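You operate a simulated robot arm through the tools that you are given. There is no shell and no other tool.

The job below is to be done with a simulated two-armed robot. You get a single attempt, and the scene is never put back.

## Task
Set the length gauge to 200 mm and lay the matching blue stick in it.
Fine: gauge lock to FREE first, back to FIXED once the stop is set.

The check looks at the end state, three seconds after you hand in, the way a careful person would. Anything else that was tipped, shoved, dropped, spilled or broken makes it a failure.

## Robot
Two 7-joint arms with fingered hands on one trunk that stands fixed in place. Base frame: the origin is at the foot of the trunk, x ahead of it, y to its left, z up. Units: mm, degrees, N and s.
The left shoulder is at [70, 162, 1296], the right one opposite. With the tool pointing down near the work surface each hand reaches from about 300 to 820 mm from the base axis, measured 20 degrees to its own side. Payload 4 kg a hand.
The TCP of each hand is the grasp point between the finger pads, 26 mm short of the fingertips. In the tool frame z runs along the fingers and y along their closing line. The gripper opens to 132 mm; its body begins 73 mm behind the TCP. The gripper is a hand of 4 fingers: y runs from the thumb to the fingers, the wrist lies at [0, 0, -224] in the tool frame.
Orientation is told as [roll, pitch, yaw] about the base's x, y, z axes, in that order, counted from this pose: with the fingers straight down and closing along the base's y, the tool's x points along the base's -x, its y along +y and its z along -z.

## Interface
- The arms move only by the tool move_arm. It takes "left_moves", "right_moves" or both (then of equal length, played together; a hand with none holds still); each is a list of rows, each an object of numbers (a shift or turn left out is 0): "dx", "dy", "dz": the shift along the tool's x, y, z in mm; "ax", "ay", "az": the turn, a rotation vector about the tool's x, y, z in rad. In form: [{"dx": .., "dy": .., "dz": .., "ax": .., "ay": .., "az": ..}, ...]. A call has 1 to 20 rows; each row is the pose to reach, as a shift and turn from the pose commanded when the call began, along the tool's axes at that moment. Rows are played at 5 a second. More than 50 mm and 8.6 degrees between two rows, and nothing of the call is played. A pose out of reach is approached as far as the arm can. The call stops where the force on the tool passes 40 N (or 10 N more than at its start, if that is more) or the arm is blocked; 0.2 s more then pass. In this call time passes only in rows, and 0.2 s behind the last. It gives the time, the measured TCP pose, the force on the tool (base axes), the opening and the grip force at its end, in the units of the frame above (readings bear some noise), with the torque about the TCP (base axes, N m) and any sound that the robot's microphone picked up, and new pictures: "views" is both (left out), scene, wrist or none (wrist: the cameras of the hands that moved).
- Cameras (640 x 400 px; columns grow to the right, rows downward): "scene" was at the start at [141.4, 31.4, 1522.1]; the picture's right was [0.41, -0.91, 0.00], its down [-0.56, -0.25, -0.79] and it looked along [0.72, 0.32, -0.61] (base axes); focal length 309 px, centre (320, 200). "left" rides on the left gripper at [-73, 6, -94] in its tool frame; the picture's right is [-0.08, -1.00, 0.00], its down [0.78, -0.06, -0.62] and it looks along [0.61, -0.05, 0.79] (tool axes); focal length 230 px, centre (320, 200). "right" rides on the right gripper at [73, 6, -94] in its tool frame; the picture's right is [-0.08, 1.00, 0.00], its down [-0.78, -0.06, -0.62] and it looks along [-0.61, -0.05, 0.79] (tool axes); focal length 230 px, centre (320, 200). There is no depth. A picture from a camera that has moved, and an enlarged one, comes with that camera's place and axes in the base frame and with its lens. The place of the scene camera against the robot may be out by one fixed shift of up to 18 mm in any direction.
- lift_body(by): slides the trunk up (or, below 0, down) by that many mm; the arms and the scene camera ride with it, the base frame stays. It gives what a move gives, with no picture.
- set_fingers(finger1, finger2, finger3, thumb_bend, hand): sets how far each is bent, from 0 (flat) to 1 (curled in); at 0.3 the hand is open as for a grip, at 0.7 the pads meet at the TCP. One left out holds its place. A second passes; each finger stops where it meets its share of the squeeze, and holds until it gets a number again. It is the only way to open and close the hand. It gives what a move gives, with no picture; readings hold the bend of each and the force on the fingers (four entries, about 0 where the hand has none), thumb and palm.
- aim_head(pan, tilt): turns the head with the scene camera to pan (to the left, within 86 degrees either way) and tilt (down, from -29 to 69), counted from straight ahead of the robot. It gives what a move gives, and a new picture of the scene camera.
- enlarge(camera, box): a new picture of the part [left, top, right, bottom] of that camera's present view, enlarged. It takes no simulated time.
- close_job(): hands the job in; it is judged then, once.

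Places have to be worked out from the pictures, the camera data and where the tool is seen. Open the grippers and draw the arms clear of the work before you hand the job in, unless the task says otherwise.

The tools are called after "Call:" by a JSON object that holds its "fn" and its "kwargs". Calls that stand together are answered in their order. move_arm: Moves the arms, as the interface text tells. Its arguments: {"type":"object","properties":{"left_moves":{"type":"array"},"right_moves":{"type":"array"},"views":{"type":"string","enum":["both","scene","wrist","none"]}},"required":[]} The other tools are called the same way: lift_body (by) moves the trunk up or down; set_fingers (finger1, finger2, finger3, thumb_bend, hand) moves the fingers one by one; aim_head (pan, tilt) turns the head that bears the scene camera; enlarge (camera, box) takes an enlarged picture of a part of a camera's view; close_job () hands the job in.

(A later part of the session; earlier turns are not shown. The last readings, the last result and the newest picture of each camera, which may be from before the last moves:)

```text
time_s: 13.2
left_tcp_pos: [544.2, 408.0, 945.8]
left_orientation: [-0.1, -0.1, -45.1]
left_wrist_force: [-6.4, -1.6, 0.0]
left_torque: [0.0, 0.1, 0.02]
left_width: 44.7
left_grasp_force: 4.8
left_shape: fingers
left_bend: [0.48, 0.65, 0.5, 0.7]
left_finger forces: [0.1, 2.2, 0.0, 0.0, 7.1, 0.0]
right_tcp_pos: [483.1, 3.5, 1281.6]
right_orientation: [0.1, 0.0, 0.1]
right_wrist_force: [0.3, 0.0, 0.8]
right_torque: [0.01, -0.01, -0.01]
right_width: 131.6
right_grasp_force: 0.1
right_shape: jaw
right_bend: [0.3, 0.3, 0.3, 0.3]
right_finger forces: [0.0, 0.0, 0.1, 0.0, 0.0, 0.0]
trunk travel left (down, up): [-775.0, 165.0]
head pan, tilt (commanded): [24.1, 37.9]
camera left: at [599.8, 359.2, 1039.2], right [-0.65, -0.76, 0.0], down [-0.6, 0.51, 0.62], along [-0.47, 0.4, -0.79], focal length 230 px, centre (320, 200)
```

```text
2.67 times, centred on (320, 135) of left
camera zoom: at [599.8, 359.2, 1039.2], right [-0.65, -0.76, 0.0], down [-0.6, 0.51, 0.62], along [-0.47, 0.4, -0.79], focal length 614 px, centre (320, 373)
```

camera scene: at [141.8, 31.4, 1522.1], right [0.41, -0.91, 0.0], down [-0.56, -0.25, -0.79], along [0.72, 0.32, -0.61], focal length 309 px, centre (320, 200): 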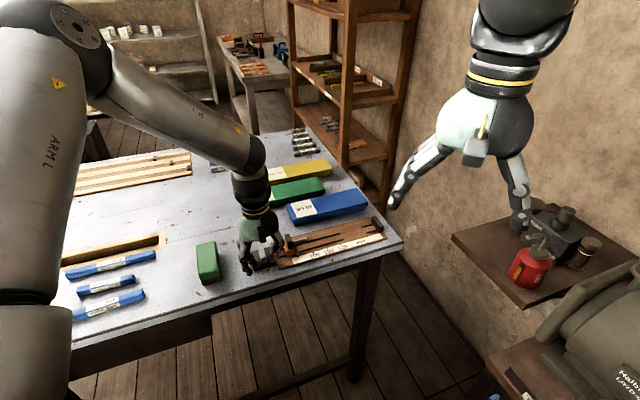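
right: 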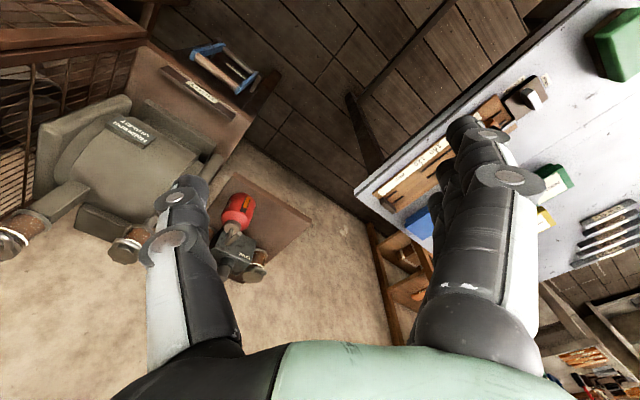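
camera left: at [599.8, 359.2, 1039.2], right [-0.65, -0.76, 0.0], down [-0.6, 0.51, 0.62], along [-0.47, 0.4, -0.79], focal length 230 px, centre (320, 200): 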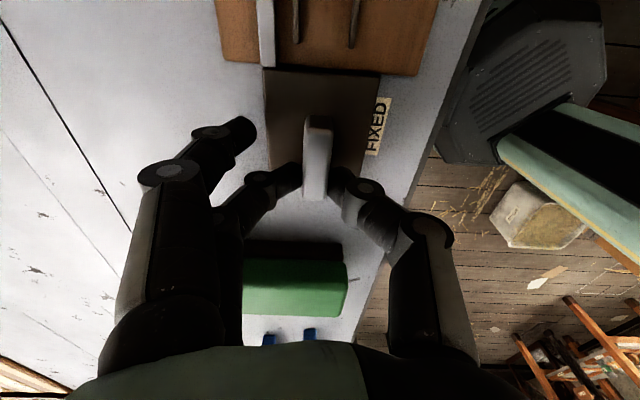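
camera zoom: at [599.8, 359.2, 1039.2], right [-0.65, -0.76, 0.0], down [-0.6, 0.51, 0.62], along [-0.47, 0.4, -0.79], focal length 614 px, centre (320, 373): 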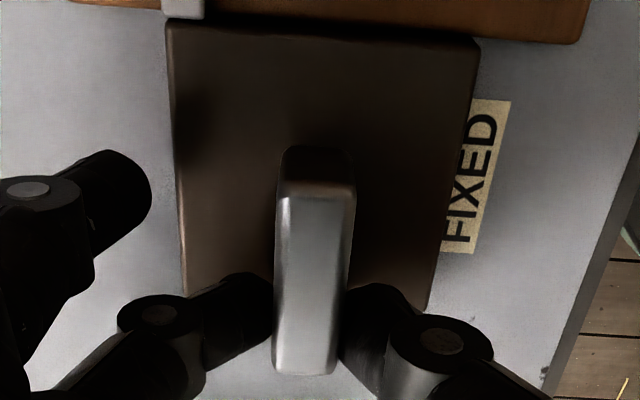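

The lever now lies parallel with the gauge, pointing at FREE. I'll open thumb and finger 2 slightly and lift straight up to check it.

Call:
{"fn": "set_fingers", "kwargs": {"hand": "left", "finger1": 0.5, "finger2": 0.58, "finger3": 0.5, "thumb_bend": 0.62}}

Call:
{"fn": "move_arm", "kwargs": {"left_moves": [{"dz": -20}, {"dz": -50}, {"dz": -85}, {"dz": -125}]}}

Call:
{"fn": "enlarge", "kwargs": {"camera": "scene", "box": [236, 210, 316, 280]}}

Call:
{"fn": "enlarge", "kwargs": {"camera": "left", "box": [200, 0, 440, 150]}}

```text
time_s: 14.2
left_tcp_pos: [544.7, 406.7, 944.5]
left_orientation: [0.0, -0.1, -44.9]
left_wrist_force: [0.5, 0.5, 0.0]
left_torque: [0.01, 0.01, 0.04]
left_width: 51.5
left_grasp_force: 0.1
left_shape: fingers
left_bend: [0.5, 0.57, 0.5, 0.62]
left_finger forces: [0.0, 0.0, 0.1, 0.0, 0.1, 0.1]
right_tcp_pos: [484.2, 3.2, 1281.6]
right_orientation: [-0.1, 0.0, 0.1]
right_wrist_force: [-0.9, -0.1, 0.5]
right_torque: [0.02, 0.03, 0.02]
right_width: 131.6
right_grasp_force: 0.1
right_shape: jaw
right_bend: [0.3, 0.3, 0.3, 0.3]
right_finger forces: [0.0, 0.0, 0.1, 0.0, 0.1, 0.0]
trunk travel left (down, up): [-775.0, 165.0]
head pan, tilt (commanded): [24.1, 37.9]
```

```text
time_s: 15.2
left_tcp_pos: [532.5, 395.7, 1063.9]
left_orientation: [0.3, -0.3, -44.5]
left_wrist_force: [-0.6, 0.3, 0.4]
left_torque: [0.03, 0.0, 0.0]
left_width: 52.0
left_grasp_force: 0.1
left_shape: fingers
left_bend: [0.5, 0.57, 0.5, 0.62]
left_finger forces: [0.0, 0.0, 0.0, 0.0, 0.0, 0.0]
left hand out of reach, approached as far as the arm can: row 3, 4
right_tcp_pos: [483.8, 2.0, 1280.8]
right_orientation: [0.1, -0.2, 0.1]
right_wrist_force: [-0.3, -1.0, 0.0]
right_torque: [0.0, 0.01, 0.01]
right_width: 131.7
right_grasp_force: 0.1
right_shape: jaw
right_bend: [0.3, 0.3, 0.3, 0.3]
right_finger forces: [0.0, 0.1, 0.0, 0.1, 0.0, 0.1]
trunk travel left (down, up): [-775.0, 165.0]
head pan, tilt (commanded): [24.1, 37.9]
camera scene: at [139.9, 30.3, 1522.3], right [0.41, -0.91, 0.0], down [-0.56, -0.25, -0.79], along [0.72, 0.32, -0.61], focal length 309 px, centre (320, 200)
camera left: at [588.2, 349.6, 1158.0], right [-0.64, -0.77, 0.0], down [-0.61, 0.51, 0.61], along [-0.47, 0.4, -0.79], focal length 230 px, centre (320, 200)
```

scene: 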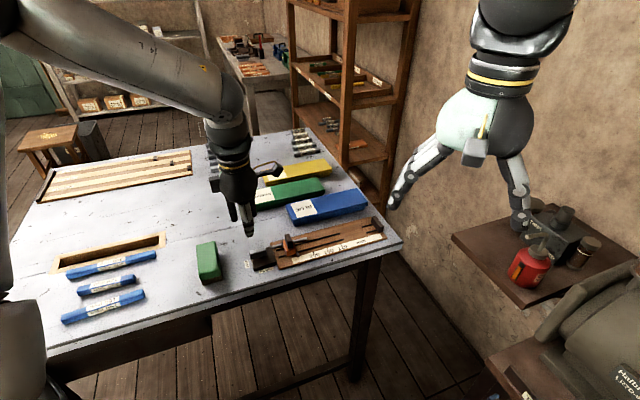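
left: 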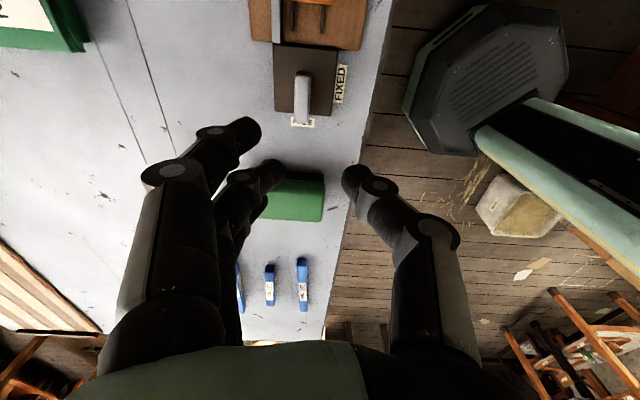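

```text
5.71 times, centred on (276, 245) of scene
camera zoom: at [139.9, 30.3, 1522.3], right [0.41, -0.91, 0.0], down [-0.56, -0.25, -0.79], along [0.72, 0.32, -0.61], focal length 1767 px, centre (571, -57)
```

zoom: 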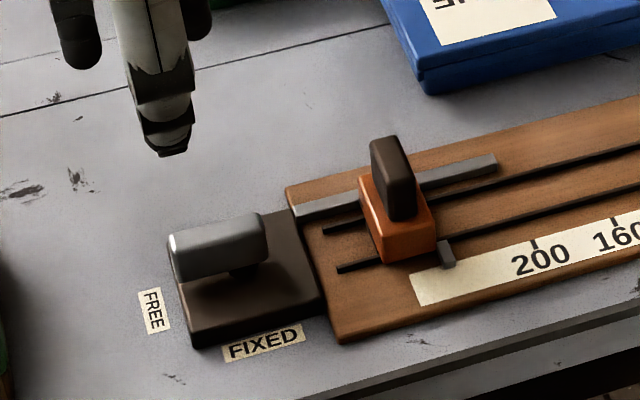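

```text
2.67 times, centred on (320, 75) of left
camera zoom: at [588.2, 349.6, 1158.0], right [-0.64, -0.77, 0.0], down [-0.61, 0.51, 0.61], along [-0.47, 0.4, -0.79], focal length 614 px, centre (320, 533)
```

zoom: 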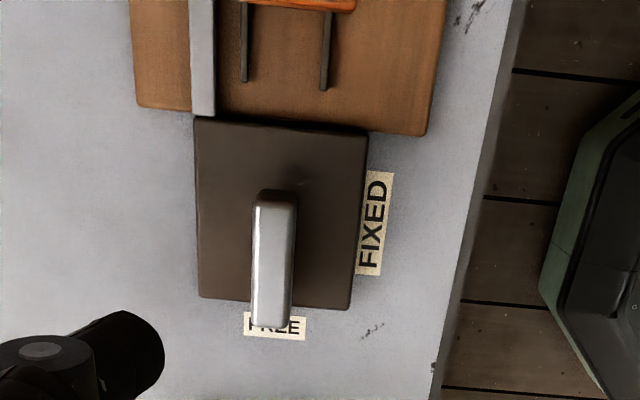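

The lever is at FREE. That high pose with −45° yaw was at the edge of reach, so I'll drop about 50 mm, which still leaves good clearance, and travel toward the blue 200 mm stick while watching reach.

Call:
{"fn": "move_arm", "kwargs": {"left_moves": [{"dz": 20}, {"dz": 45}, {"dx": 35, "dy": 12, "dz": 45}, {"dx": 70, "dy": 24, "dz": 45}, {"dx": 105, "dy": 36, "dz": 45}, {"dx": 140, "dy": 48, "dz": 45}]}}

```text
time_s: 16.6
left_tcp_pos: [478.0, 489.7, 988.6]
left_orientation: [0.2, -0.8, -41.8]
left_wrist_force: [0.6, 0.3, -0.3]
left_torque: [-0.04, 0.01, 0.01]
left_width: 51.7
left_grasp_force: 0.0
left_shape: fingers
left_bend: [0.5, 0.57, 0.5, 0.62]
left_finger forces: [0.0, 0.0, 0.1, 0.0, 0.0, 0.0]
left hand out of reach, approached as far as the arm can: row 4, 5, 6
right_tcp_pos: [485.3, 5.1, 1280.6]
right_orientation: [0.0, 0.0, -0.1]
right_wrist_force: [0.2, 0.1, -0.6]
right_torque: [-0.02, 0.01, 0.02]
right_width: 131.8
right_grasp_force: 0.0
right_shape: jaw
right_bend: [0.3, 0.3, 0.3, 0.3]
right_finger forces: [0.0, 0.0, 0.1, 0.0, 0.0, 0.0]
trunk travel left (down, up): [-775.0, 165.0]
head pan, tilt (commanded): [24.1, 37.9]
camera scene: at [141.5, 32.8, 1522.1], right [0.41, -0.91, 0.0], down [-0.56, -0.25, -0.79], along [0.72, 0.32, -0.61], focal length 309 px, centre (320, 200)
camera left: at [535.5, 445.9, 1083.3], right [-0.61, -0.79, 0.0], down [-0.63, 0.48, 0.6], along [-0.48, 0.37, -0.8], focal length 230 px, centre (320, 200)
```

scene: 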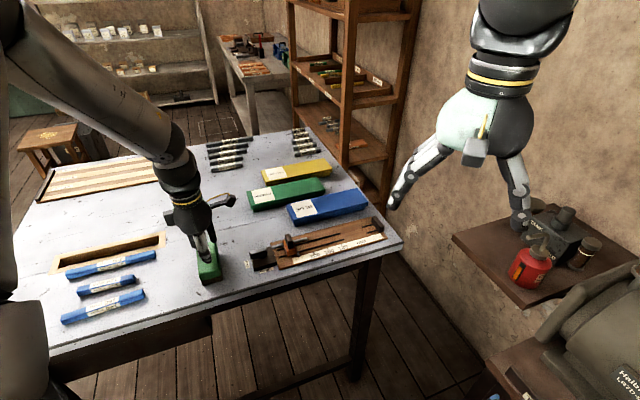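
left: 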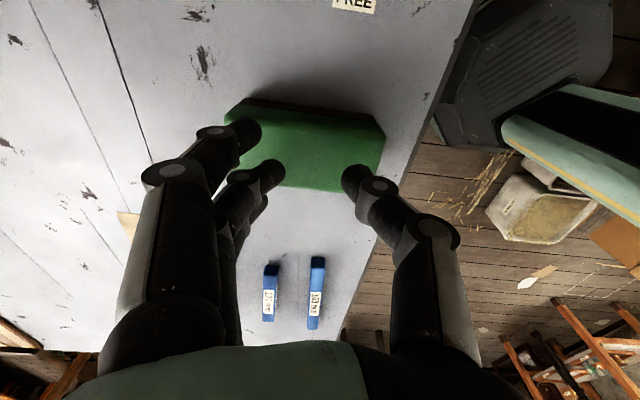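

The −45° yaw is out of reach here: the arm sagged to z ≈ 989, with nothing touched. For the pick-up I'll use the opposite yaw, so I'll raise and turn the hand the other way, keeping it over the clear table.

Call:
{"fn": "move_arm", "kwargs": {"left_moves": [{"dz": -10, "az": -0.13}, {"dz": -20, "az": -0.26}, {"dz": -30, "az": -0.39}, {"dz": -30, "az": -0.52}, {"dz": -30, "az": -0.65}, {"dz": -30, "az": -0.78}, {"dz": -30, "az": -0.91}, {"dz": -30, "az": -1.04}, {"dz": -30, "az": -1.17}, {"dz": -30, "az": -1.3}]}}

```text
time_s: 18.8
left_tcp_pos: [478.3, 493.9, 1020.7]
left_orientation: [-0.7, -0.4, 32.8]
left_wrist_force: [-0.1, -0.3, 0.2]
left_torque: [0.01, 0.01, -0.01]
left_width: 51.7
left_grasp_force: 0.0
left_shape: fingers
left_bend: [0.5, 0.57, 0.5, 0.62]
left_finger forces: [0.0, 0.0, 0.1, 0.0, 0.1, 0.1]
right_tcp_pos: [484.0, 3.6, 1279.8]
right_orientation: [0.0, 0.0, 0.1]
right_wrist_force: [-0.1, -0.3, 0.0]
right_torque: [-0.03, -0.01, 0.02]
right_width: 131.8
right_grasp_force: 0.0
right_shape: jaw
right_bend: [0.3, 0.3, 0.3, 0.3]
right_finger forces: [0.0, 0.0, 0.1, 0.0, 0.0, 0.1]
trunk travel left (down, up): [-775.0, 165.0]
head pan, tilt (commanded): [24.1, 37.9]
camera scene: at [141.4, 31.5, 1522.1], right [0.41, -0.91, 0.0], down [-0.56, -0.25, -0.79], along [0.72, 0.32, -0.61], focal length 309 px, centre (320, 200)
camera left: at [535.1, 538.8, 1114.3], right [0.6, -0.8, 0.01], down [-0.64, -0.47, 0.61], along [-0.48, -0.38, -0.79], focal length 230 px, centre (320, 200)
```

scene: 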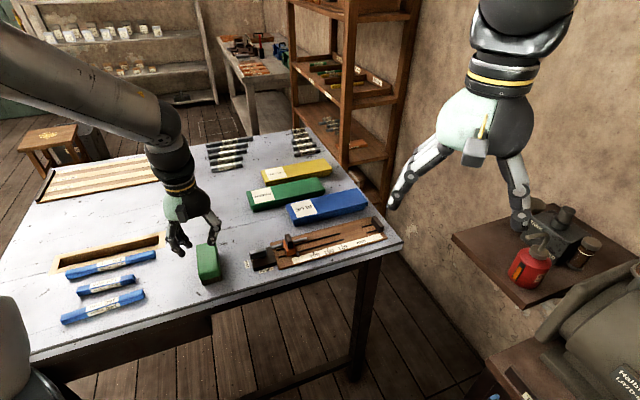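
left: 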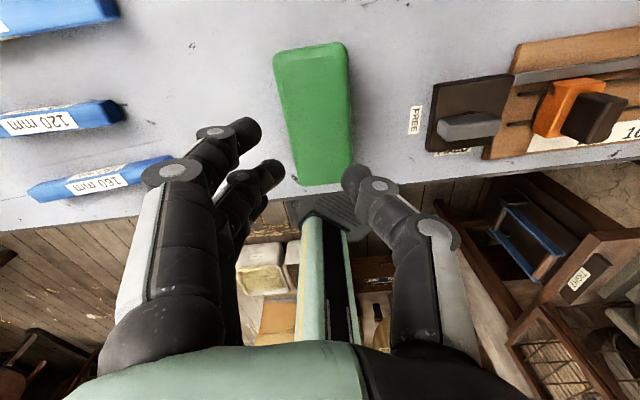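

The hand is now at (478, 494, 1021) with yaw 33° and a small tilt. I'll first level the tilt and rise a little, then carry on turning to 135° on the way to the 200 mm stick, which I judge to be centred near (381, 711).

Call:
{"fn": "move_arm", "kwargs": {"left_moves": [{"dz": -10, "ax": -0.007}, {"dz": -20, "ax": -0.014}], "views": "none"}}

Call:
{"fn": "move_arm", "kwargs": {"left_moves": [{"dx": -2.5, "dy": 16.8, "az": -0.127}, {"dx": -5, "dy": 33.6, "az": -0.254}, {"dx": -7.6, "dy": 50.4, "az": -0.382}, {"dx": -10.2, "dy": 67.2, "az": -0.51}, {"dx": -12.8, "dy": 84, "az": -0.637}, {"dx": -15.3, "dy": 100.8, "az": -0.765}, {"dx": -17.9, "dy": 117.6, "az": -0.892}, {"dx": -20.4, "dy": 134.4, "az": -1.02}, {"dx": -23, "dy": 151.2, "az": -1.147}, {"dx": -25.6, "dy": 168, "az": -1.275}, {"dx": -28, "dy": 184.8, "az": -1.402}, {"dx": -30.7, "dy": 201.6, "az": -1.53}, {"dx": -33.2, "dy": 218.4, "az": -1.657}, {"dx": -35.8, "dy": 235.2, "az": -1.785}]}}

```text
time_s: 19.4
left_tcp_pos: [476.3, 493.5, 1040.4]
left_orientation: [0.1, -0.5, 32.7]
left_wrist_force: [-0.5, -0.6, 0.2]
left_torque: [0.0, -0.01, 0.0]
left_width: 51.8
left_grasp_force: 0.1
left_shape: fingers
left_bend: [0.5, 0.57, 0.5, 0.62]
left_finger forces: [0.0, 0.0, 0.0, 0.0, 0.0, 0.0]
right_tcp_pos: [484.8, 3.8, 1281.6]
right_orientation: [0.1, 0.0, 0.0]
right_wrist_force: [-0.3, 0.7, -0.7]
right_torque: [0.01, 0.0, 0.01]
right_width: 131.9
right_grasp_force: 0.1
right_shape: jaw
right_bend: [0.3, 0.3, 0.3, 0.3]
right_finger forces: [0.1, 0.0, 0.0, 0.1, 0.0, 0.0]
trunk travel left (down, up): [-775.0, 165.0]
head pan, tilt (commanded): [24.1, 37.9]
```

```text
time_s: 22.4
left_tcp_pos: [379.0, 711.8, 1041.0]
left_orientation: [-0.5, 0.0, 135.0]
left_wrist_force: [-0.2, -0.2, 0.6]
left_torque: [-0.01, 0.0, 0.0]
left_width: 51.7
left_grasp_force: 0.0
left_shape: fingers
left_bend: [0.5, 0.57, 0.5, 0.62]
left_finger forces: [0.1, 0.1, 0.0, 0.0, 0.0, 0.1]
right_tcp_pos: [483.7, 4.6, 1281.1]
right_orientation: [0.0, 0.0, -0.1]
right_wrist_force: [0.4, 0.0, -0.8]
right_torque: [-0.03, -0.02, -0.01]
right_width: 131.6
right_grasp_force: 0.0
right_shape: jaw
right_bend: [0.3, 0.3, 0.3, 0.3]
right_finger forces: [0.1, 0.1, 0.1, 0.1, 0.0, 0.0]
trunk travel left (down, up): [-775.0, 165.0]
head pan, tilt (commanded): [24.1, 37.9]
camera scene: at [141.2, 32.1, 1522.2], right [0.41, -0.91, 0.0], down [-0.56, -0.25, -0.79], along [0.72, 0.32, -0.61], focal length 309 px, centre (320, 200)
camera left: at [322.6, 758.0, 1134.2], right [0.65, 0.76, 0.01], down [0.59, -0.51, 0.62], along [0.47, -0.4, -0.79], focal length 230 px, centre (320, 200)
```

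scene: 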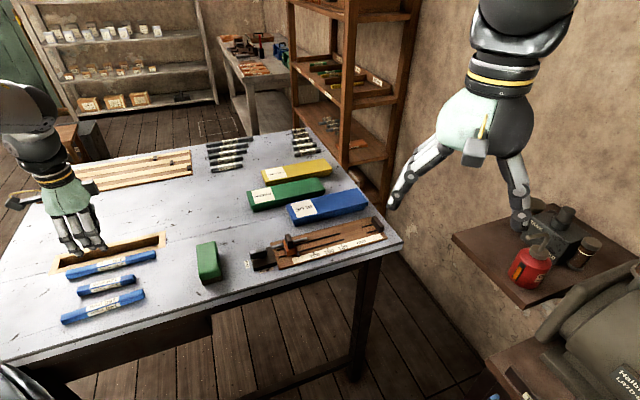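
left: 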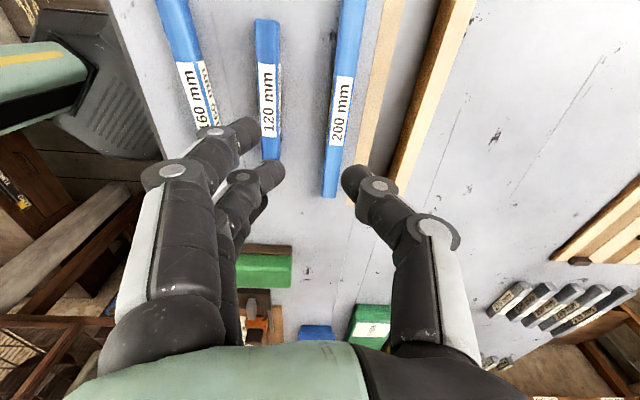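

Yaw 135° is reachable over the stick, and the wrist camera sees the 200 mm stick beside the wooden frame. I'll enlarge to locate it accurately and see how high the frame next to it is.

Call:
{"fn": "enlarge", "kwargs": {"camera": "left", "box": [220, 0, 480, 210]}}

Call:
{"fn": "enlarge", "kwargs": {"camera": "left", "box": [310, 130, 390, 210]}}

Call:
{"fn": "enlarge", "kwargs": {"camera": "scene", "box": [40, 220, 180, 300]}}

```text
1.90 times, centred on (350, 105) of left
camera zoom: at [322.6, 758.0, 1134.2], right [0.65, 0.76, 0.01], down [0.59, -0.51, 0.62], along [0.47, -0.4, -0.79], focal length 438 px, centre (263, 381)
```

zoom: 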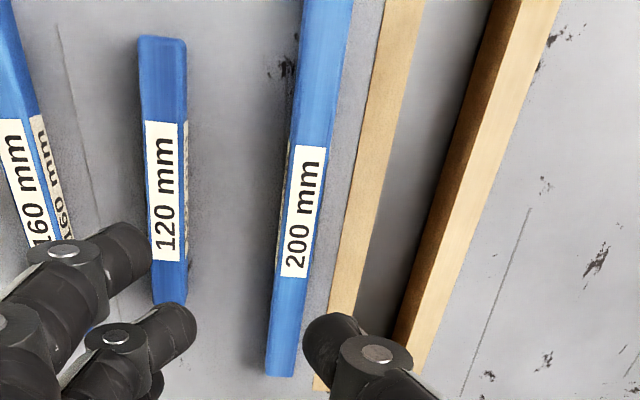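

```text
5.00 times, centred on (350, 170) of left
camera zoom: at [322.6, 758.0, 1134.2], right [0.65, 0.76, 0.01], down [0.59, -0.51, 0.62], along [0.47, -0.4, -0.79], focal length 1150 px, centre (170, 350)
```

zoom: 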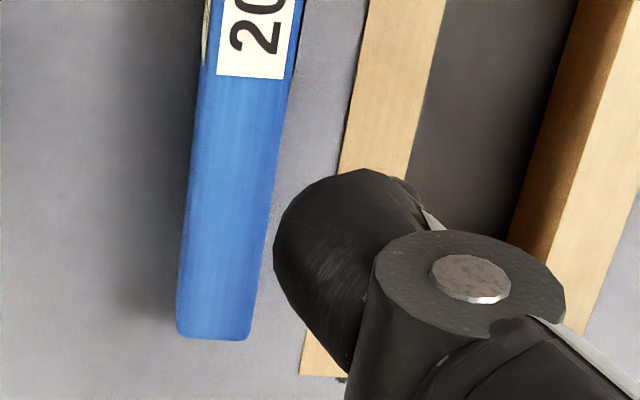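

```text
4.57 times, centred on (110, 260) of scene
camera zoom: at [141.2, 32.1, 1522.2], right [0.41, -0.91, 0.0], down [-0.56, -0.25, -0.79], along [0.72, 0.32, -0.61], focal length 1413 px, centre (1280, -74)
```

zoom: 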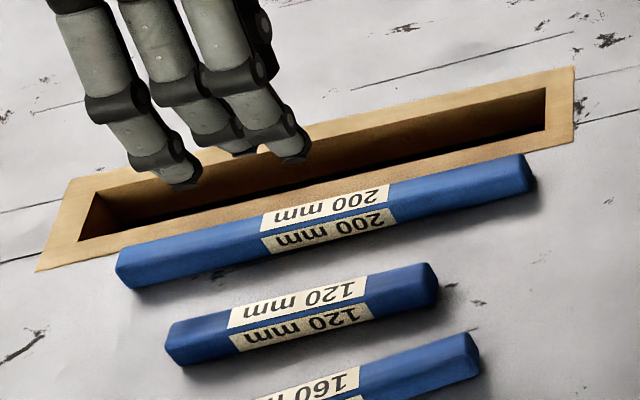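

The frame around the recess lies flush with the table, and the stick is about 20 mm thick with its label centre at about x −7, y −19 from the TCP, nearly parallel to the tool's x. I'll set a moderate opening, centre over the stick, level the tilt and go down to z ≈ 960.

Call:
{"fn": "set_fingers", "kwargs": {"hand": "left", "finger1": 0.57, "finger2": 0.57, "finger3": 0.57, "thumb_bend": 0.58}}

Call:
{"fn": "move_arm", "kwargs": {"left_moves": [{"dx": -3, "dy": -10, "dz": 0, "ax": 0.003, "ay": -0.003}, {"dx": -7, "dy": -19, "dz": 10, "ax": 0.006, "ay": -0.006}, {"dx": -7, "dy": -19, "dz": 35, "ax": 0.006, "ay": -0.006}, {"dx": -7, "dy": -19, "dz": 60, "ax": 0.006, "ay": -0.006}, {"dx": -7, "dy": -19, "dz": 78, "ax": 0.006, "ay": -0.006}]}}

Call:
{"fn": "enlarge", "kwargs": {"camera": "left", "box": [200, 40, 440, 220]}}

Call:
{"fn": "enlarge", "kwargs": {"camera": "scene", "box": [40, 210, 180, 300]}}

```text
time_s: 23.4
left_tcp_pos: [378.8, 709.0, 1041.6]
left_orientation: [-0.6, 0.0, 134.9]
left_wrist_force: [-0.2, -0.1, -0.5]
left_torque: [-0.03, 0.01, -0.02]
left_width: 49.8
left_grasp_force: 0.1
left_shape: fingers
left_bend: [0.56, 0.56, 0.56, 0.57]
left_finger forces: [0.0, 0.1, 0.0, 0.0, 0.1, 0.1]
right_tcp_pos: [483.8, 3.3, 1280.7]
right_orientation: [0.0, 0.0, 0.0]
right_wrist_force: [0.3, 0.4, -0.4]
right_torque: [-0.03, 0.01, 0.0]
right_width: 131.8
right_grasp_force: 0.0
right_shape: jaw
right_bend: [0.3, 0.3, 0.3, 0.3]
right_finger forces: [0.0, 0.0, 0.1, 0.1, 0.1, 0.1]
trunk travel left (down, up): [-775.0, 165.0]
head pan, tilt (commanded): [24.1, 37.9]
```

```text
time_s: 24.6
left_tcp_pos: [389.8, 729.9, 963.7]
left_orientation: [-0.8, -0.2, 134.9]
left_wrist_force: [0.4, 0.2, 0.0]
left_torque: [-0.02, 0.01, 0.02]
left_width: 50.0
left_grasp_force: 0.0
left_shape: fingers
left_bend: [0.56, 0.56, 0.56, 0.57]
left_finger forces: [0.0, 0.0, 0.0, 0.1, 0.1, 0.0]
right_tcp_pos: [485.5, 3.1, 1280.5]
right_orientation: [0.0, 0.0, 0.1]
right_wrist_force: [0.5, -0.2, -0.4]
right_torque: [-0.04, -0.01, 0.03]
right_width: 131.8
right_grasp_force: 0.1
right_shape: jaw
right_bend: [0.3, 0.3, 0.3, 0.3]
right_finger forces: [0.1, 0.1, 0.1, 0.0, 0.1, 0.1]
trunk travel left (down, up): [-775.0, 165.0]
head pan, tilt (commanded): [24.1, 37.9]
camera scene: at [141.9, 31.8, 1522.1], right [0.41, -0.91, 0.0], down [-0.56, -0.25, -0.79], along [0.72, 0.32, -0.61], focal length 309 px, centre (320, 200)
camera left: at [333.7, 776.9, 1057.1], right [0.65, 0.76, 0.02], down [0.59, -0.52, 0.61], along [0.47, -0.39, -0.79], focal length 230 px, centre (320, 200)
```

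scene: 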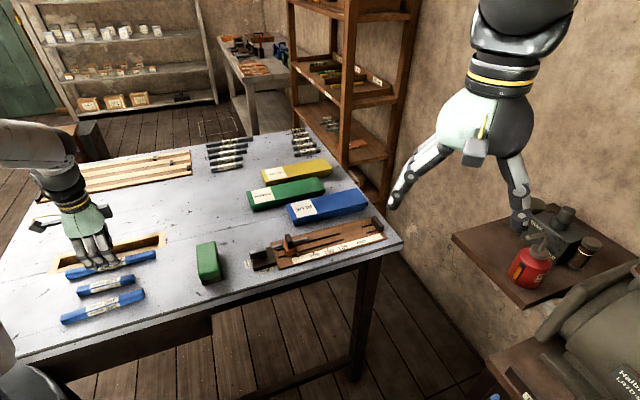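
left: 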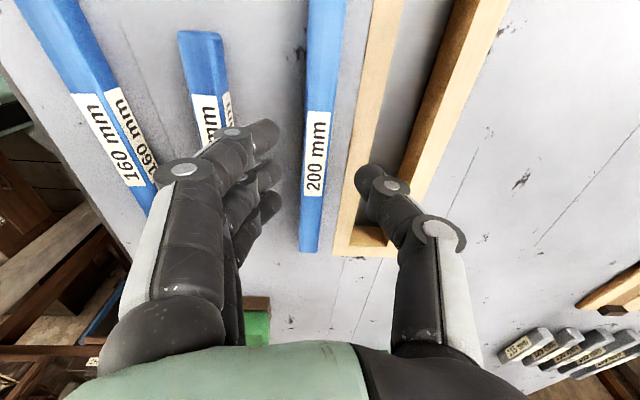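

```text
2.22 times, centred on (320, 130) of left
camera zoom: at [333.7, 776.9, 1057.1], right [0.65, 0.76, 0.02], down [0.59, -0.52, 0.61], along [0.47, -0.39, -0.79], focal length 511 px, centre (320, 356)
```

zoom: 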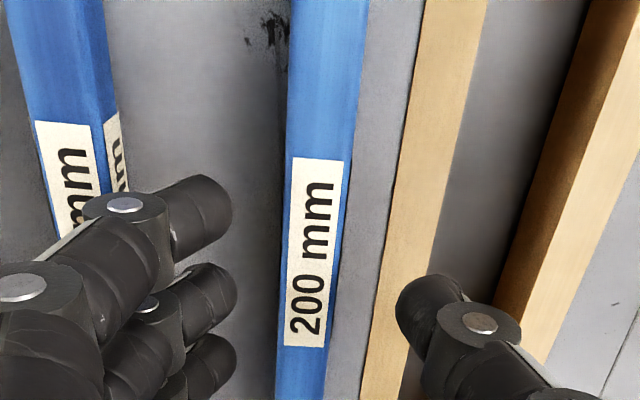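

```text
4.44 times, centred on (110, 255) of scene
camera zoom: at [141.9, 31.8, 1522.1], right [0.41, -0.91, 0.0], down [-0.56, -0.25, -0.79], along [0.72, 0.32, -0.61], focal length 1374 px, centre (1253, -44)
```

zoom: 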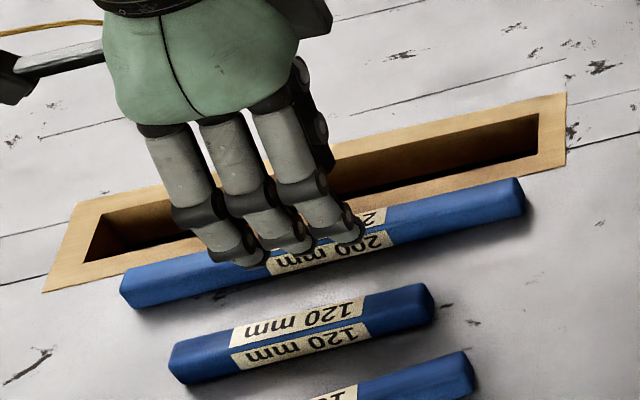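

The stick is centred between thumb and fingers. The tilt correction went the wrong way (roll −0.8°), so I now know its sign. I'll level properly and go down 28 mm, checking the force.

Call:
{"fn": "move_arm", "kwargs": {"left_moves": [{"dx": -2, "dy": 1, "dz": 5, "ax": -0.0135, "ay": 0.0035}, {"dx": -3, "dy": 1, "dz": 14, "ax": -0.0135, "ay": 0.0035}, {"dx": -3, "dy": 1, "dz": 22, "ax": -0.0135, "ay": 0.0035}, {"dx": -3, "dy": 1, "dz": 28, "ax": -0.0135, "ay": 0.0035}], "views": "wrist"}}

Call:
{"fn": "enlarge", "kwargs": {"camera": "left", "box": [200, 60, 440, 240]}}

Call:
{"fn": "enlarge", "kwargs": {"camera": "scene", "box": [50, 220, 150, 290]}}

```text
time_s: 25.6
left_tcp_pos: [387.3, 730.2, 936.6]
left_orientation: [-0.2, 0.0, 135.0]
left_wrist_force: [-0.8, 0.6, 0.1]
left_torque: [-0.01, 0.02, -0.02]
left_width: 50.1
left_grasp_force: 0.1
left_shape: fingers
left_bend: [0.56, 0.56, 0.56, 0.57]
left_finger forces: [0.0, 0.0, 0.0, 0.1, 0.0, 0.0]
right_tcp_pos: [484.1, 2.9, 1281.1]
right_orientation: [0.0, 0.1, 0.0]
right_wrist_force: [0.3, 0.1, -0.5]
right_torque: [0.0, 0.0, 0.05]
right_width: 132.1
right_grasp_force: 0.0
right_shape: jaw
right_bend: [0.3, 0.3, 0.3, 0.3]
right_finger forces: [0.0, 0.1, 0.0, 0.0, 0.0, 0.0]
trunk travel left (down, up): [-775.0, 165.0]
head pan, tilt (commanded): [24.1, 37.9]
camera left: at [331.9, 778.3, 1029.3], right [0.65, 0.76, 0.0], down [0.6, -0.51, 0.61], along [0.47, -0.4, -0.79], focal length 230 px, centre (320, 200)
```

left: 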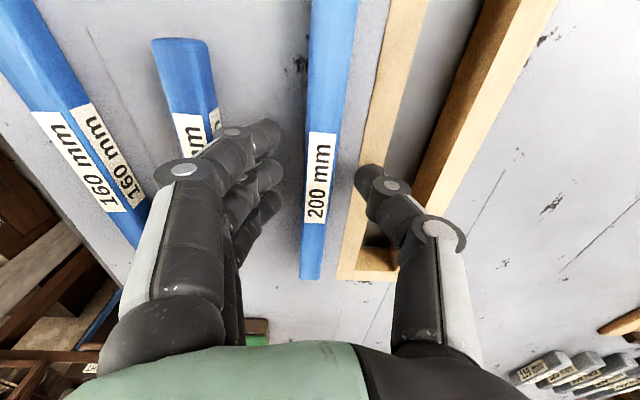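

```text
2.22 times, centred on (320, 150) of left
camera zoom: at [331.9, 778.3, 1029.3], right [0.65, 0.76, 0.0], down [0.6, -0.51, 0.61], along [0.47, -0.4, -0.79], focal length 511 px, centre (320, 311)
```

zoom: 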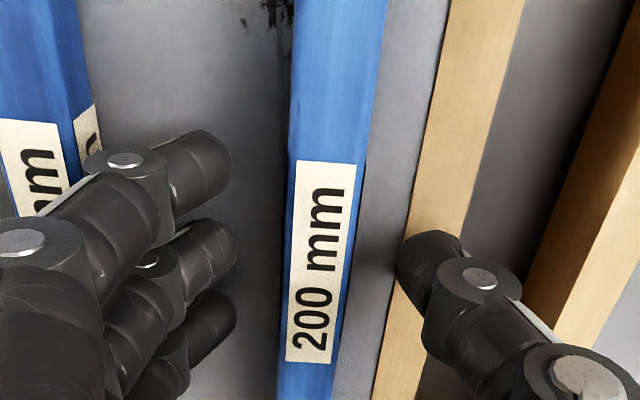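

```text
5.71 times, centred on (100, 255) of scene
camera zoom: at [141.6, 31.6, 1522.1], right [0.41, -0.91, 0.0], down [-0.56, -0.25, -0.79], along [0.72, 0.32, -0.61], focal length 1767 px, centre (1577, -114)
```

zoom: 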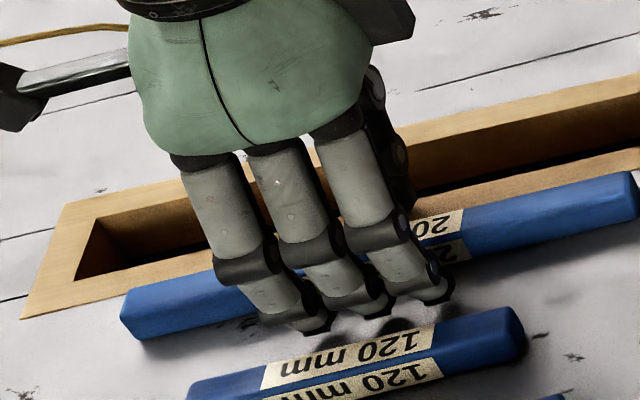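

Well centred and no contact yet at z ≈ 935. I'll go down in small steps, checking force.

Call:
{"fn": "move_arm", "kwargs": {"left_moves": [{"dz": 2}, {"dz": 5}], "views": "none"}}

Call:
{"fn": "move_arm", "kwargs": {"left_moves": [{"dz": 1.5}, {"dz": 3}], "views": "none"}}

Call:
{"fn": "enlarge", "kwargs": {"camera": "scene", "box": [50, 220, 150, 290]}}

```text
time_s: 26.2
left_tcp_pos: [387.1, 730.6, 933.1]
left_orientation: [-0.2, -0.2, 135.1]
left_wrist_force: [-3.3, 1.9, 12.4]
left_torque: [-0.22, 0.2, -0.11]
left_width: 49.5
left_grasp_force: 6.1
left_shape: fingers
left_bend: [0.56, 0.56, 0.56, 0.57]
left_finger forces: [2.8, 3.0, 5.0, 0.0, 1.4, 0.0]
right_tcp_pos: [482.3, 2.4, 1281.4]
right_orientation: [0.2, -0.2, 0.0]
right_wrist_force: [-0.6, -1.3, -0.3]
right_torque: [0.04, -0.03, 0.0]
right_width: 131.8
right_grasp_force: 0.0
right_shape: jaw
right_bend: [0.3, 0.3, 0.3, 0.3]
right_finger forces: [0.0, 0.0, 0.0, 0.0, 0.1, 0.0]
trunk travel left (down, up): [-775.0, 165.0]
head pan, tilt (commanded): [24.1, 37.9]
```

```text
time_s: 26.8
left_tcp_pos: [385.4, 729.9, 933.1]
left_orientation: [-0.6, -0.1, 135.0]
left_wrist_force: [-4.5, 4.5, 29.8]
left_torque: [-0.34, 0.42, -0.16]
left_width: 49.7
left_grasp_force: 14.8
left_shape: fingers
left_bend: [0.57, 0.58, 0.58, 0.57]
left_finger forces: [6.8, 7.2, 10.3, 0.0, 5.8, 0.0]
right_tcp_pos: [481.5, 0.4, 1282.3]
right_orientation: [0.2, -0.3, 0.1]
right_wrist_force: [-0.1, -0.2, 1.1]
right_torque: [0.01, 0.02, 0.0]
right_width: 131.7
right_grasp_force: 0.1
right_shape: jaw
right_bend: [0.3, 0.3, 0.3, 0.3]
right_finger forces: [0.0, 0.0, 0.0, 0.1, 0.1, 0.0]
trunk travel left (down, up): [-775.0, 165.0]
head pan, tilt (commanded): [24.1, 37.9]
```

```text
5.71 times, centred on (100, 255) of scene
camera zoom: at [137.9, 27.1, 1522.9], right [0.41, -0.91, 0.0], down [-0.56, -0.25, -0.79], along [0.72, 0.32, -0.61], focal length 1767 px, centre (1577, -114)
```

zoom: 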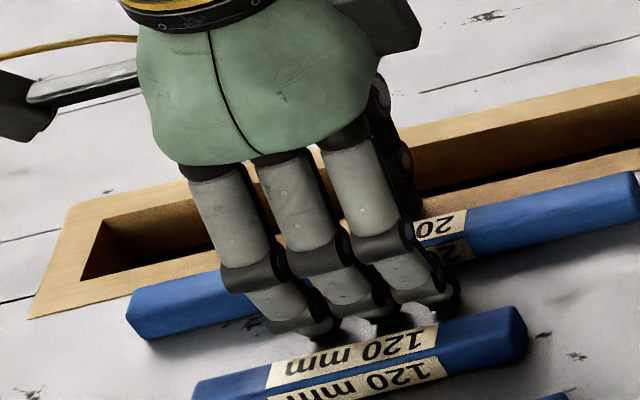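

The fingertips met the table at TCP z ≈ 933, so their tips are about 36 mm below the TCP at this bend and the table is near z = 897. I'll rise 8 mm to relieve it, then check the readings.

Call:
{"fn": "move_arm", "kwargs": {"left_moves": [{"dz": -4}, {"dz": -8}], "views": "wrist"}}

Call:
{"fn": "enlarge", "kwargs": {"camera": "left", "box": [200, 60, 440, 240]}}

```text
time_s: 27.4
left_tcp_pos: [386.2, 730.1, 933.9]
left_orientation: [0.2, 0.0, 135.0]
left_wrist_force: [0.1, -0.9, -0.5]
left_torque: [0.0, 0.0, 0.0]
left_width: 49.6
left_grasp_force: 0.0
left_shape: fingers
left_bend: [0.56, 0.56, 0.56, 0.57]
left_finger forces: [0.0, 0.0, 0.0, 0.0, 0.0, 0.0]
right_tcp_pos: [484.8, 3.7, 1280.2]
right_orientation: [0.0, 0.0, 0.0]
right_wrist_force: [-0.1, 1.1, -0.9]
right_torque: [0.01, 0.01, -0.01]
right_width: 131.8
right_grasp_force: 0.1
right_shape: jaw
right_bend: [0.3, 0.3, 0.3, 0.3]
right_finger forces: [0.0, 0.1, 0.0, 0.0, 0.1, 0.0]
trunk travel left (down, up): [-775.0, 165.0]
head pan, tilt (commanded): [24.1, 37.9]
camera left: at [331.8, 778.3, 1027.3], right [0.65, 0.76, 0.0], down [0.6, -0.51, 0.61], along [0.47, -0.4, -0.79], focal length 230 px, centre (320, 200)
```

left: 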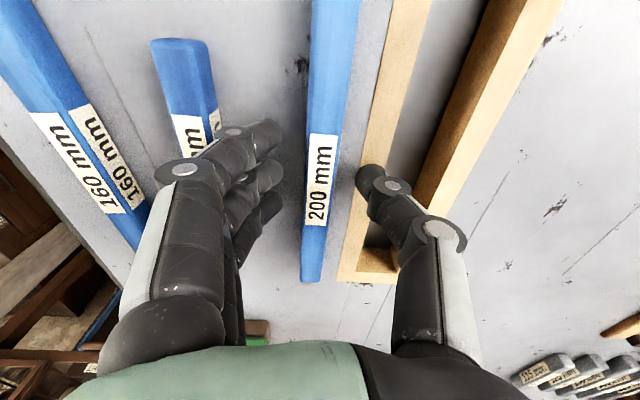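

```text
2.22 times, centred on (320, 150) of left
camera zoom: at [331.8, 778.3, 1027.3], right [0.65, 0.76, 0.0], down [0.6, -0.51, 0.61], along [0.47, -0.4, -0.79], focal length 511 px, centre (320, 311)
```

zoom: 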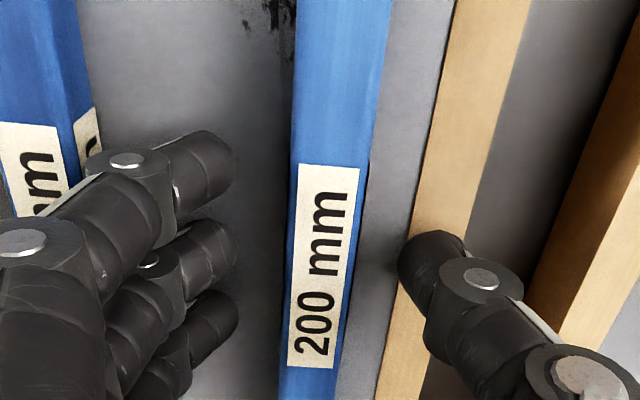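

No contact force now and the stick is centred. Closing all fingers on the stick.

Call:
{"fn": "set_fingers", "kwargs": {"hand": "left", "finger1": 0.74, "finger2": 0.74, "finger3": 0.74, "thumb_bend": 0.74}}

Call:
{"fn": "enlarge", "kwargs": {"camera": "left", "box": [200, 60, 440, 240]}}

Call:
{"fn": "enlarge", "kwargs": {"camera": "scene", "box": [50, 220, 150, 290]}}

```text
time_s: 28.4
left_tcp_pos: [387.5, 731.3, 935.2]
left_orientation: [-0.1, -0.1, 135.0]
left_wrist_force: [-0.8, 0.5, 0.2]
left_torque: [0.01, 0.0, -0.01]
left_width: 23.2
left_grasp_force: 16.2
left_shape: fingers
left_bend: [0.72, 0.71, 0.71, 0.67]
left_finger forces: [5.4, 5.5, 5.4, 0.0, 16.3, 0.1]
right_tcp_pos: [484.9, 4.2, 1281.0]
right_orientation: [0.0, -0.1, 0.0]
right_wrist_force: [-0.6, 0.0, 0.6]
right_torque: [-0.01, 0.02, 0.0]
right_width: 131.9
right_grasp_force: 0.0
right_shape: jaw
right_bend: [0.3, 0.3, 0.3, 0.3]
right_finger forces: [0.1, 0.0, 0.1, 0.1, 0.0, 0.1]
trunk travel left (down, up): [-775.0, 165.0]
head pan, tilt (commanded): [24.1, 37.9]
```

```text
2.22 times, centred on (320, 150) of left
camera zoom: at [331.9, 779.0, 1029.3], right [0.65, 0.76, 0.0], down [0.6, -0.51, 0.61], along [0.47, -0.4, -0.79], focal length 511 px, centre (320, 311)
```

zoom: 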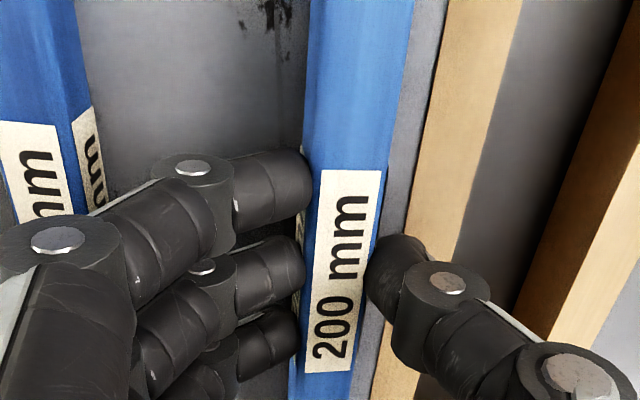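

```text
5.71 times, centred on (100, 255) of scene
camera zoom: at [141.5, 31.5, 1522.1], right [0.41, -0.91, 0.0], down [-0.56, -0.25, -0.79], along [0.72, 0.32, -0.61], focal length 1767 px, centre (1577, -114)
```

zoom: 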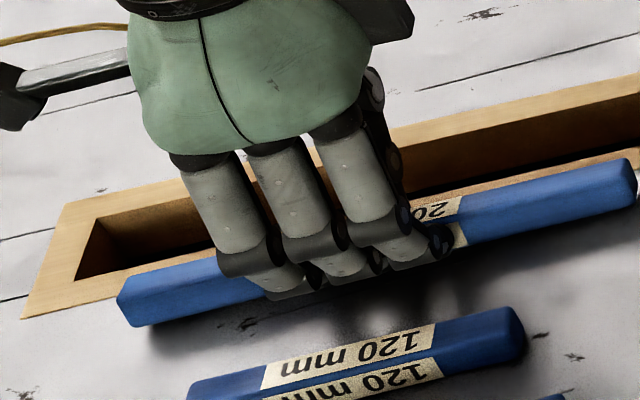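

The stick is gripped with 16 N by thumb and three fingers. I'll lift it gently by 15 mm, then further, and verify it stays in the hand.

Call:
{"fn": "move_arm", "kwargs": {"left_moves": [{"dz": -4}, {"dz": -10}, {"dz": -18}, {"dz": -30}]}}

Call:
{"fn": "enlarge", "kwargs": {"camera": "left", "box": [200, 60, 440, 300]}}

Call:
{"fn": "enlarge", "kwargs": {"camera": "scene", "box": [40, 200, 180, 300]}}

```text
time_s: 29.4
left_tcp_pos: [387.0, 731.2, 966.7]
left_orientation: [-0.1, -0.1, 134.9]
left_wrist_force: [0.5, 0.1, -0.4]
left_torque: [0.05, 0.0, 0.01]
left_width: 23.3
left_grasp_force: 16.2
left_shape: fingers
left_bend: [0.72, 0.72, 0.72, 0.67]
left_finger forces: [5.4, 5.4, 5.3, 0.0, 16.2, 0.0]
right_tcp_pos: [484.2, 2.1, 1280.8]
right_orientation: [0.0, 0.0, 0.0]
right_wrist_force: [-0.1, -0.1, -0.1]
right_torque: [-0.02, 0.02, -0.01]
right_width: 131.6
right_grasp_force: 0.1
right_shape: jaw
right_bend: [0.3, 0.3, 0.3, 0.3]
right_finger forces: [0.1, 0.1, 0.0, 0.0, 0.0, 0.1]
trunk travel left (down, up): [-775.0, 165.0]
head pan, tilt (commanded): [24.1, 37.9]
camera scene: at [141.1, 31.0, 1522.2], right [0.41, -0.91, 0.0], down [-0.56, -0.25, -0.79], along [0.72, 0.32, -0.61], focal length 309 px, centre (320, 200)
camera left: at [331.7, 779.0, 1059.6], right [0.65, 0.76, 0.0], down [0.6, -0.51, 0.61], along [0.47, -0.4, -0.79], focal length 230 px, centre (320, 200)
```

scene: 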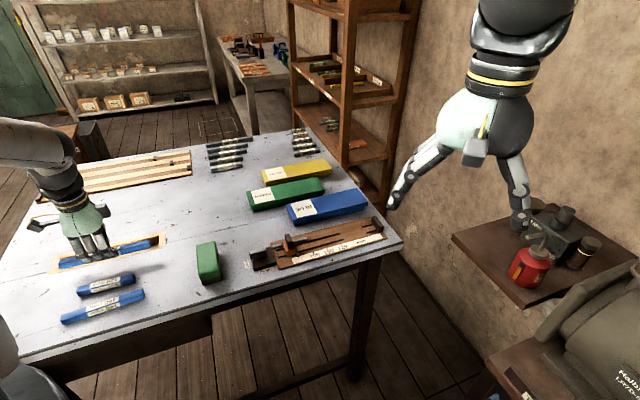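
left: 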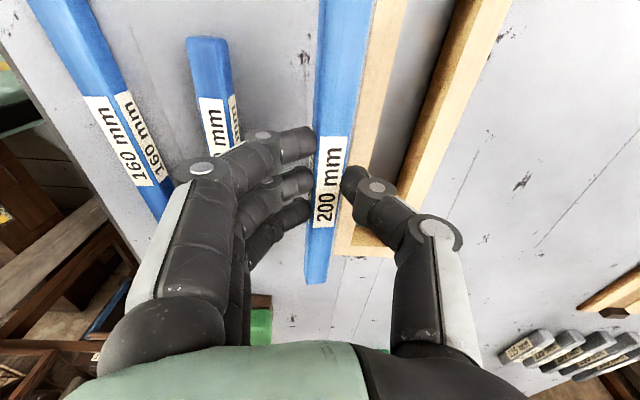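

```text
1.67 times, centred on (320, 180) of left
camera zoom: at [331.7, 779.0, 1059.6], right [0.65, 0.76, 0.0], down [0.6, -0.51, 0.61], along [0.47, -0.4, -0.79], focal length 384 px, centre (320, 233)
```

zoom: 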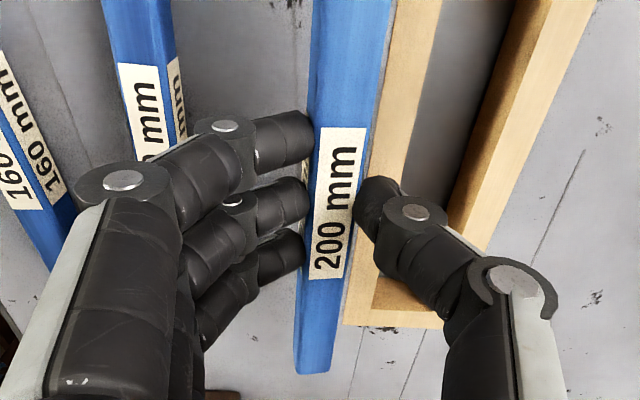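

```text
4.00 times, centred on (110, 250) of scene
camera zoom: at [141.1, 31.0, 1522.2], right [0.41, -0.91, 0.0], down [-0.56, -0.25, -0.79], along [0.72, 0.32, -0.61], focal length 1237 px, centre (1160, 0)
```

zoom: 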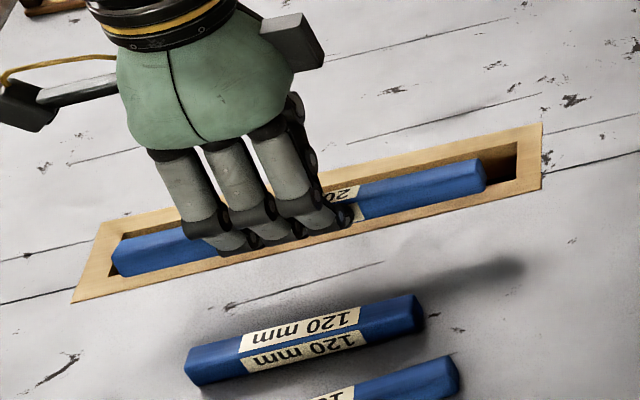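

The stick is held level and firmly, about 6 mm toward the thumb. I'll raise it to z ≈ 1040 and start the transfer, turning the hand 90° on the first half of the way.

Call:
{"fn": "move_arm", "kwargs": {"left_moves": [{"dz": -35}, {"dz": -75}, {"dx": 24.3, "dy": 4.6, "dz": -75, "az": 0.131}, {"dx": 48.6, "dy": 9.1, "dz": -75, "az": 0.262}, {"dx": 72.9, "dy": 13.7, "dz": -75, "az": 0.393}, {"dx": 97.2, "dy": 18.3, "dz": -75, "az": 0.524}, {"dx": 121.5, "dy": 22.8, "dz": -75, "az": 0.654}, {"dx": 145.8, "dy": 27.4, "dz": -75, "az": 0.785}, {"dx": 170.2, "dy": 32, "dz": -75, "az": 0.916}, {"dx": 194.5, "dy": 36.5, "dz": -75, "az": 1.047}, {"dx": 218.8, "dy": 41.1, "dz": -75, "az": 1.178}, {"dx": 243.1, "dy": 45.7, "dz": -75, "az": 1.309}, {"dx": 267.4, "dy": 50.2, "dz": -75, "az": 1.44}, {"dx": 291.7, "dy": 54.8, "dz": -75, "az": 1.571}]}}

```text
time_s: 32.4
left_tcp_pos: [554.4, 486.6, 1039.3]
left_orientation: [0.2, -0.1, 44.7]
left_wrist_force: [0.3, 0.3, -0.3]
left_torque: [0.01, 0.01, -0.01]
left_width: 22.9
left_grasp_force: 15.5
left_shape: fingers
left_bend: [0.72, 0.72, 0.72, 0.67]
left_finger forces: [5.4, 5.3, 5.4, 0.1, 16.0, 0.0]
right_tcp_pos: [485.8, 2.9, 1280.9]
right_orientation: [-0.1, 0.0, 0.1]
right_wrist_force: [0.3, -0.2, 1.2]
right_torque: [-0.01, 0.02, 0.02]
right_width: 131.7
right_grasp_force: 0.0
right_shape: jaw
right_bend: [0.3, 0.3, 0.3, 0.3]
right_finger forces: [0.1, 0.0, 0.1, 0.0, 0.1, 0.1]
trunk travel left (down, up): [-775.0, 165.0]
head pan, tilt (commanded): [24.1, 37.9]
camera scene: at [142.3, 31.0, 1522.1], right [0.41, -0.91, 0.0], down [-0.56, -0.25, -0.79], along [0.72, 0.32, -0.61], focal length 309 px, centre (320, 200)
camera left: at [603.3, 542.7, 1133.2], right [0.76, -0.65, 0.0], down [-0.51, -0.6, 0.62], along [-0.4, -0.46, -0.79], focal length 230 px, centre (320, 200)
```

scene: 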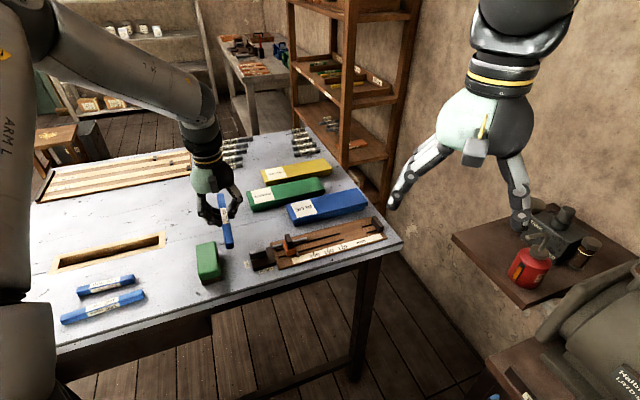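
left: 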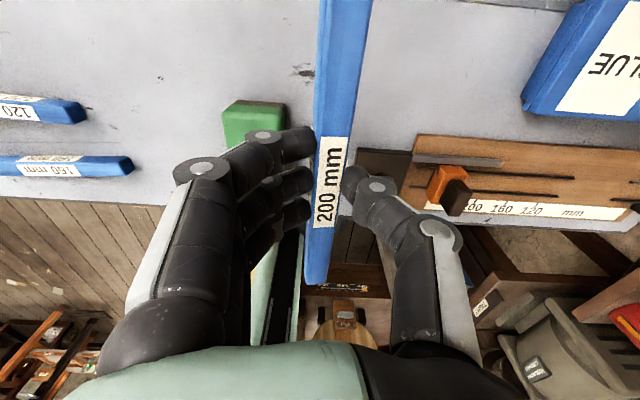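

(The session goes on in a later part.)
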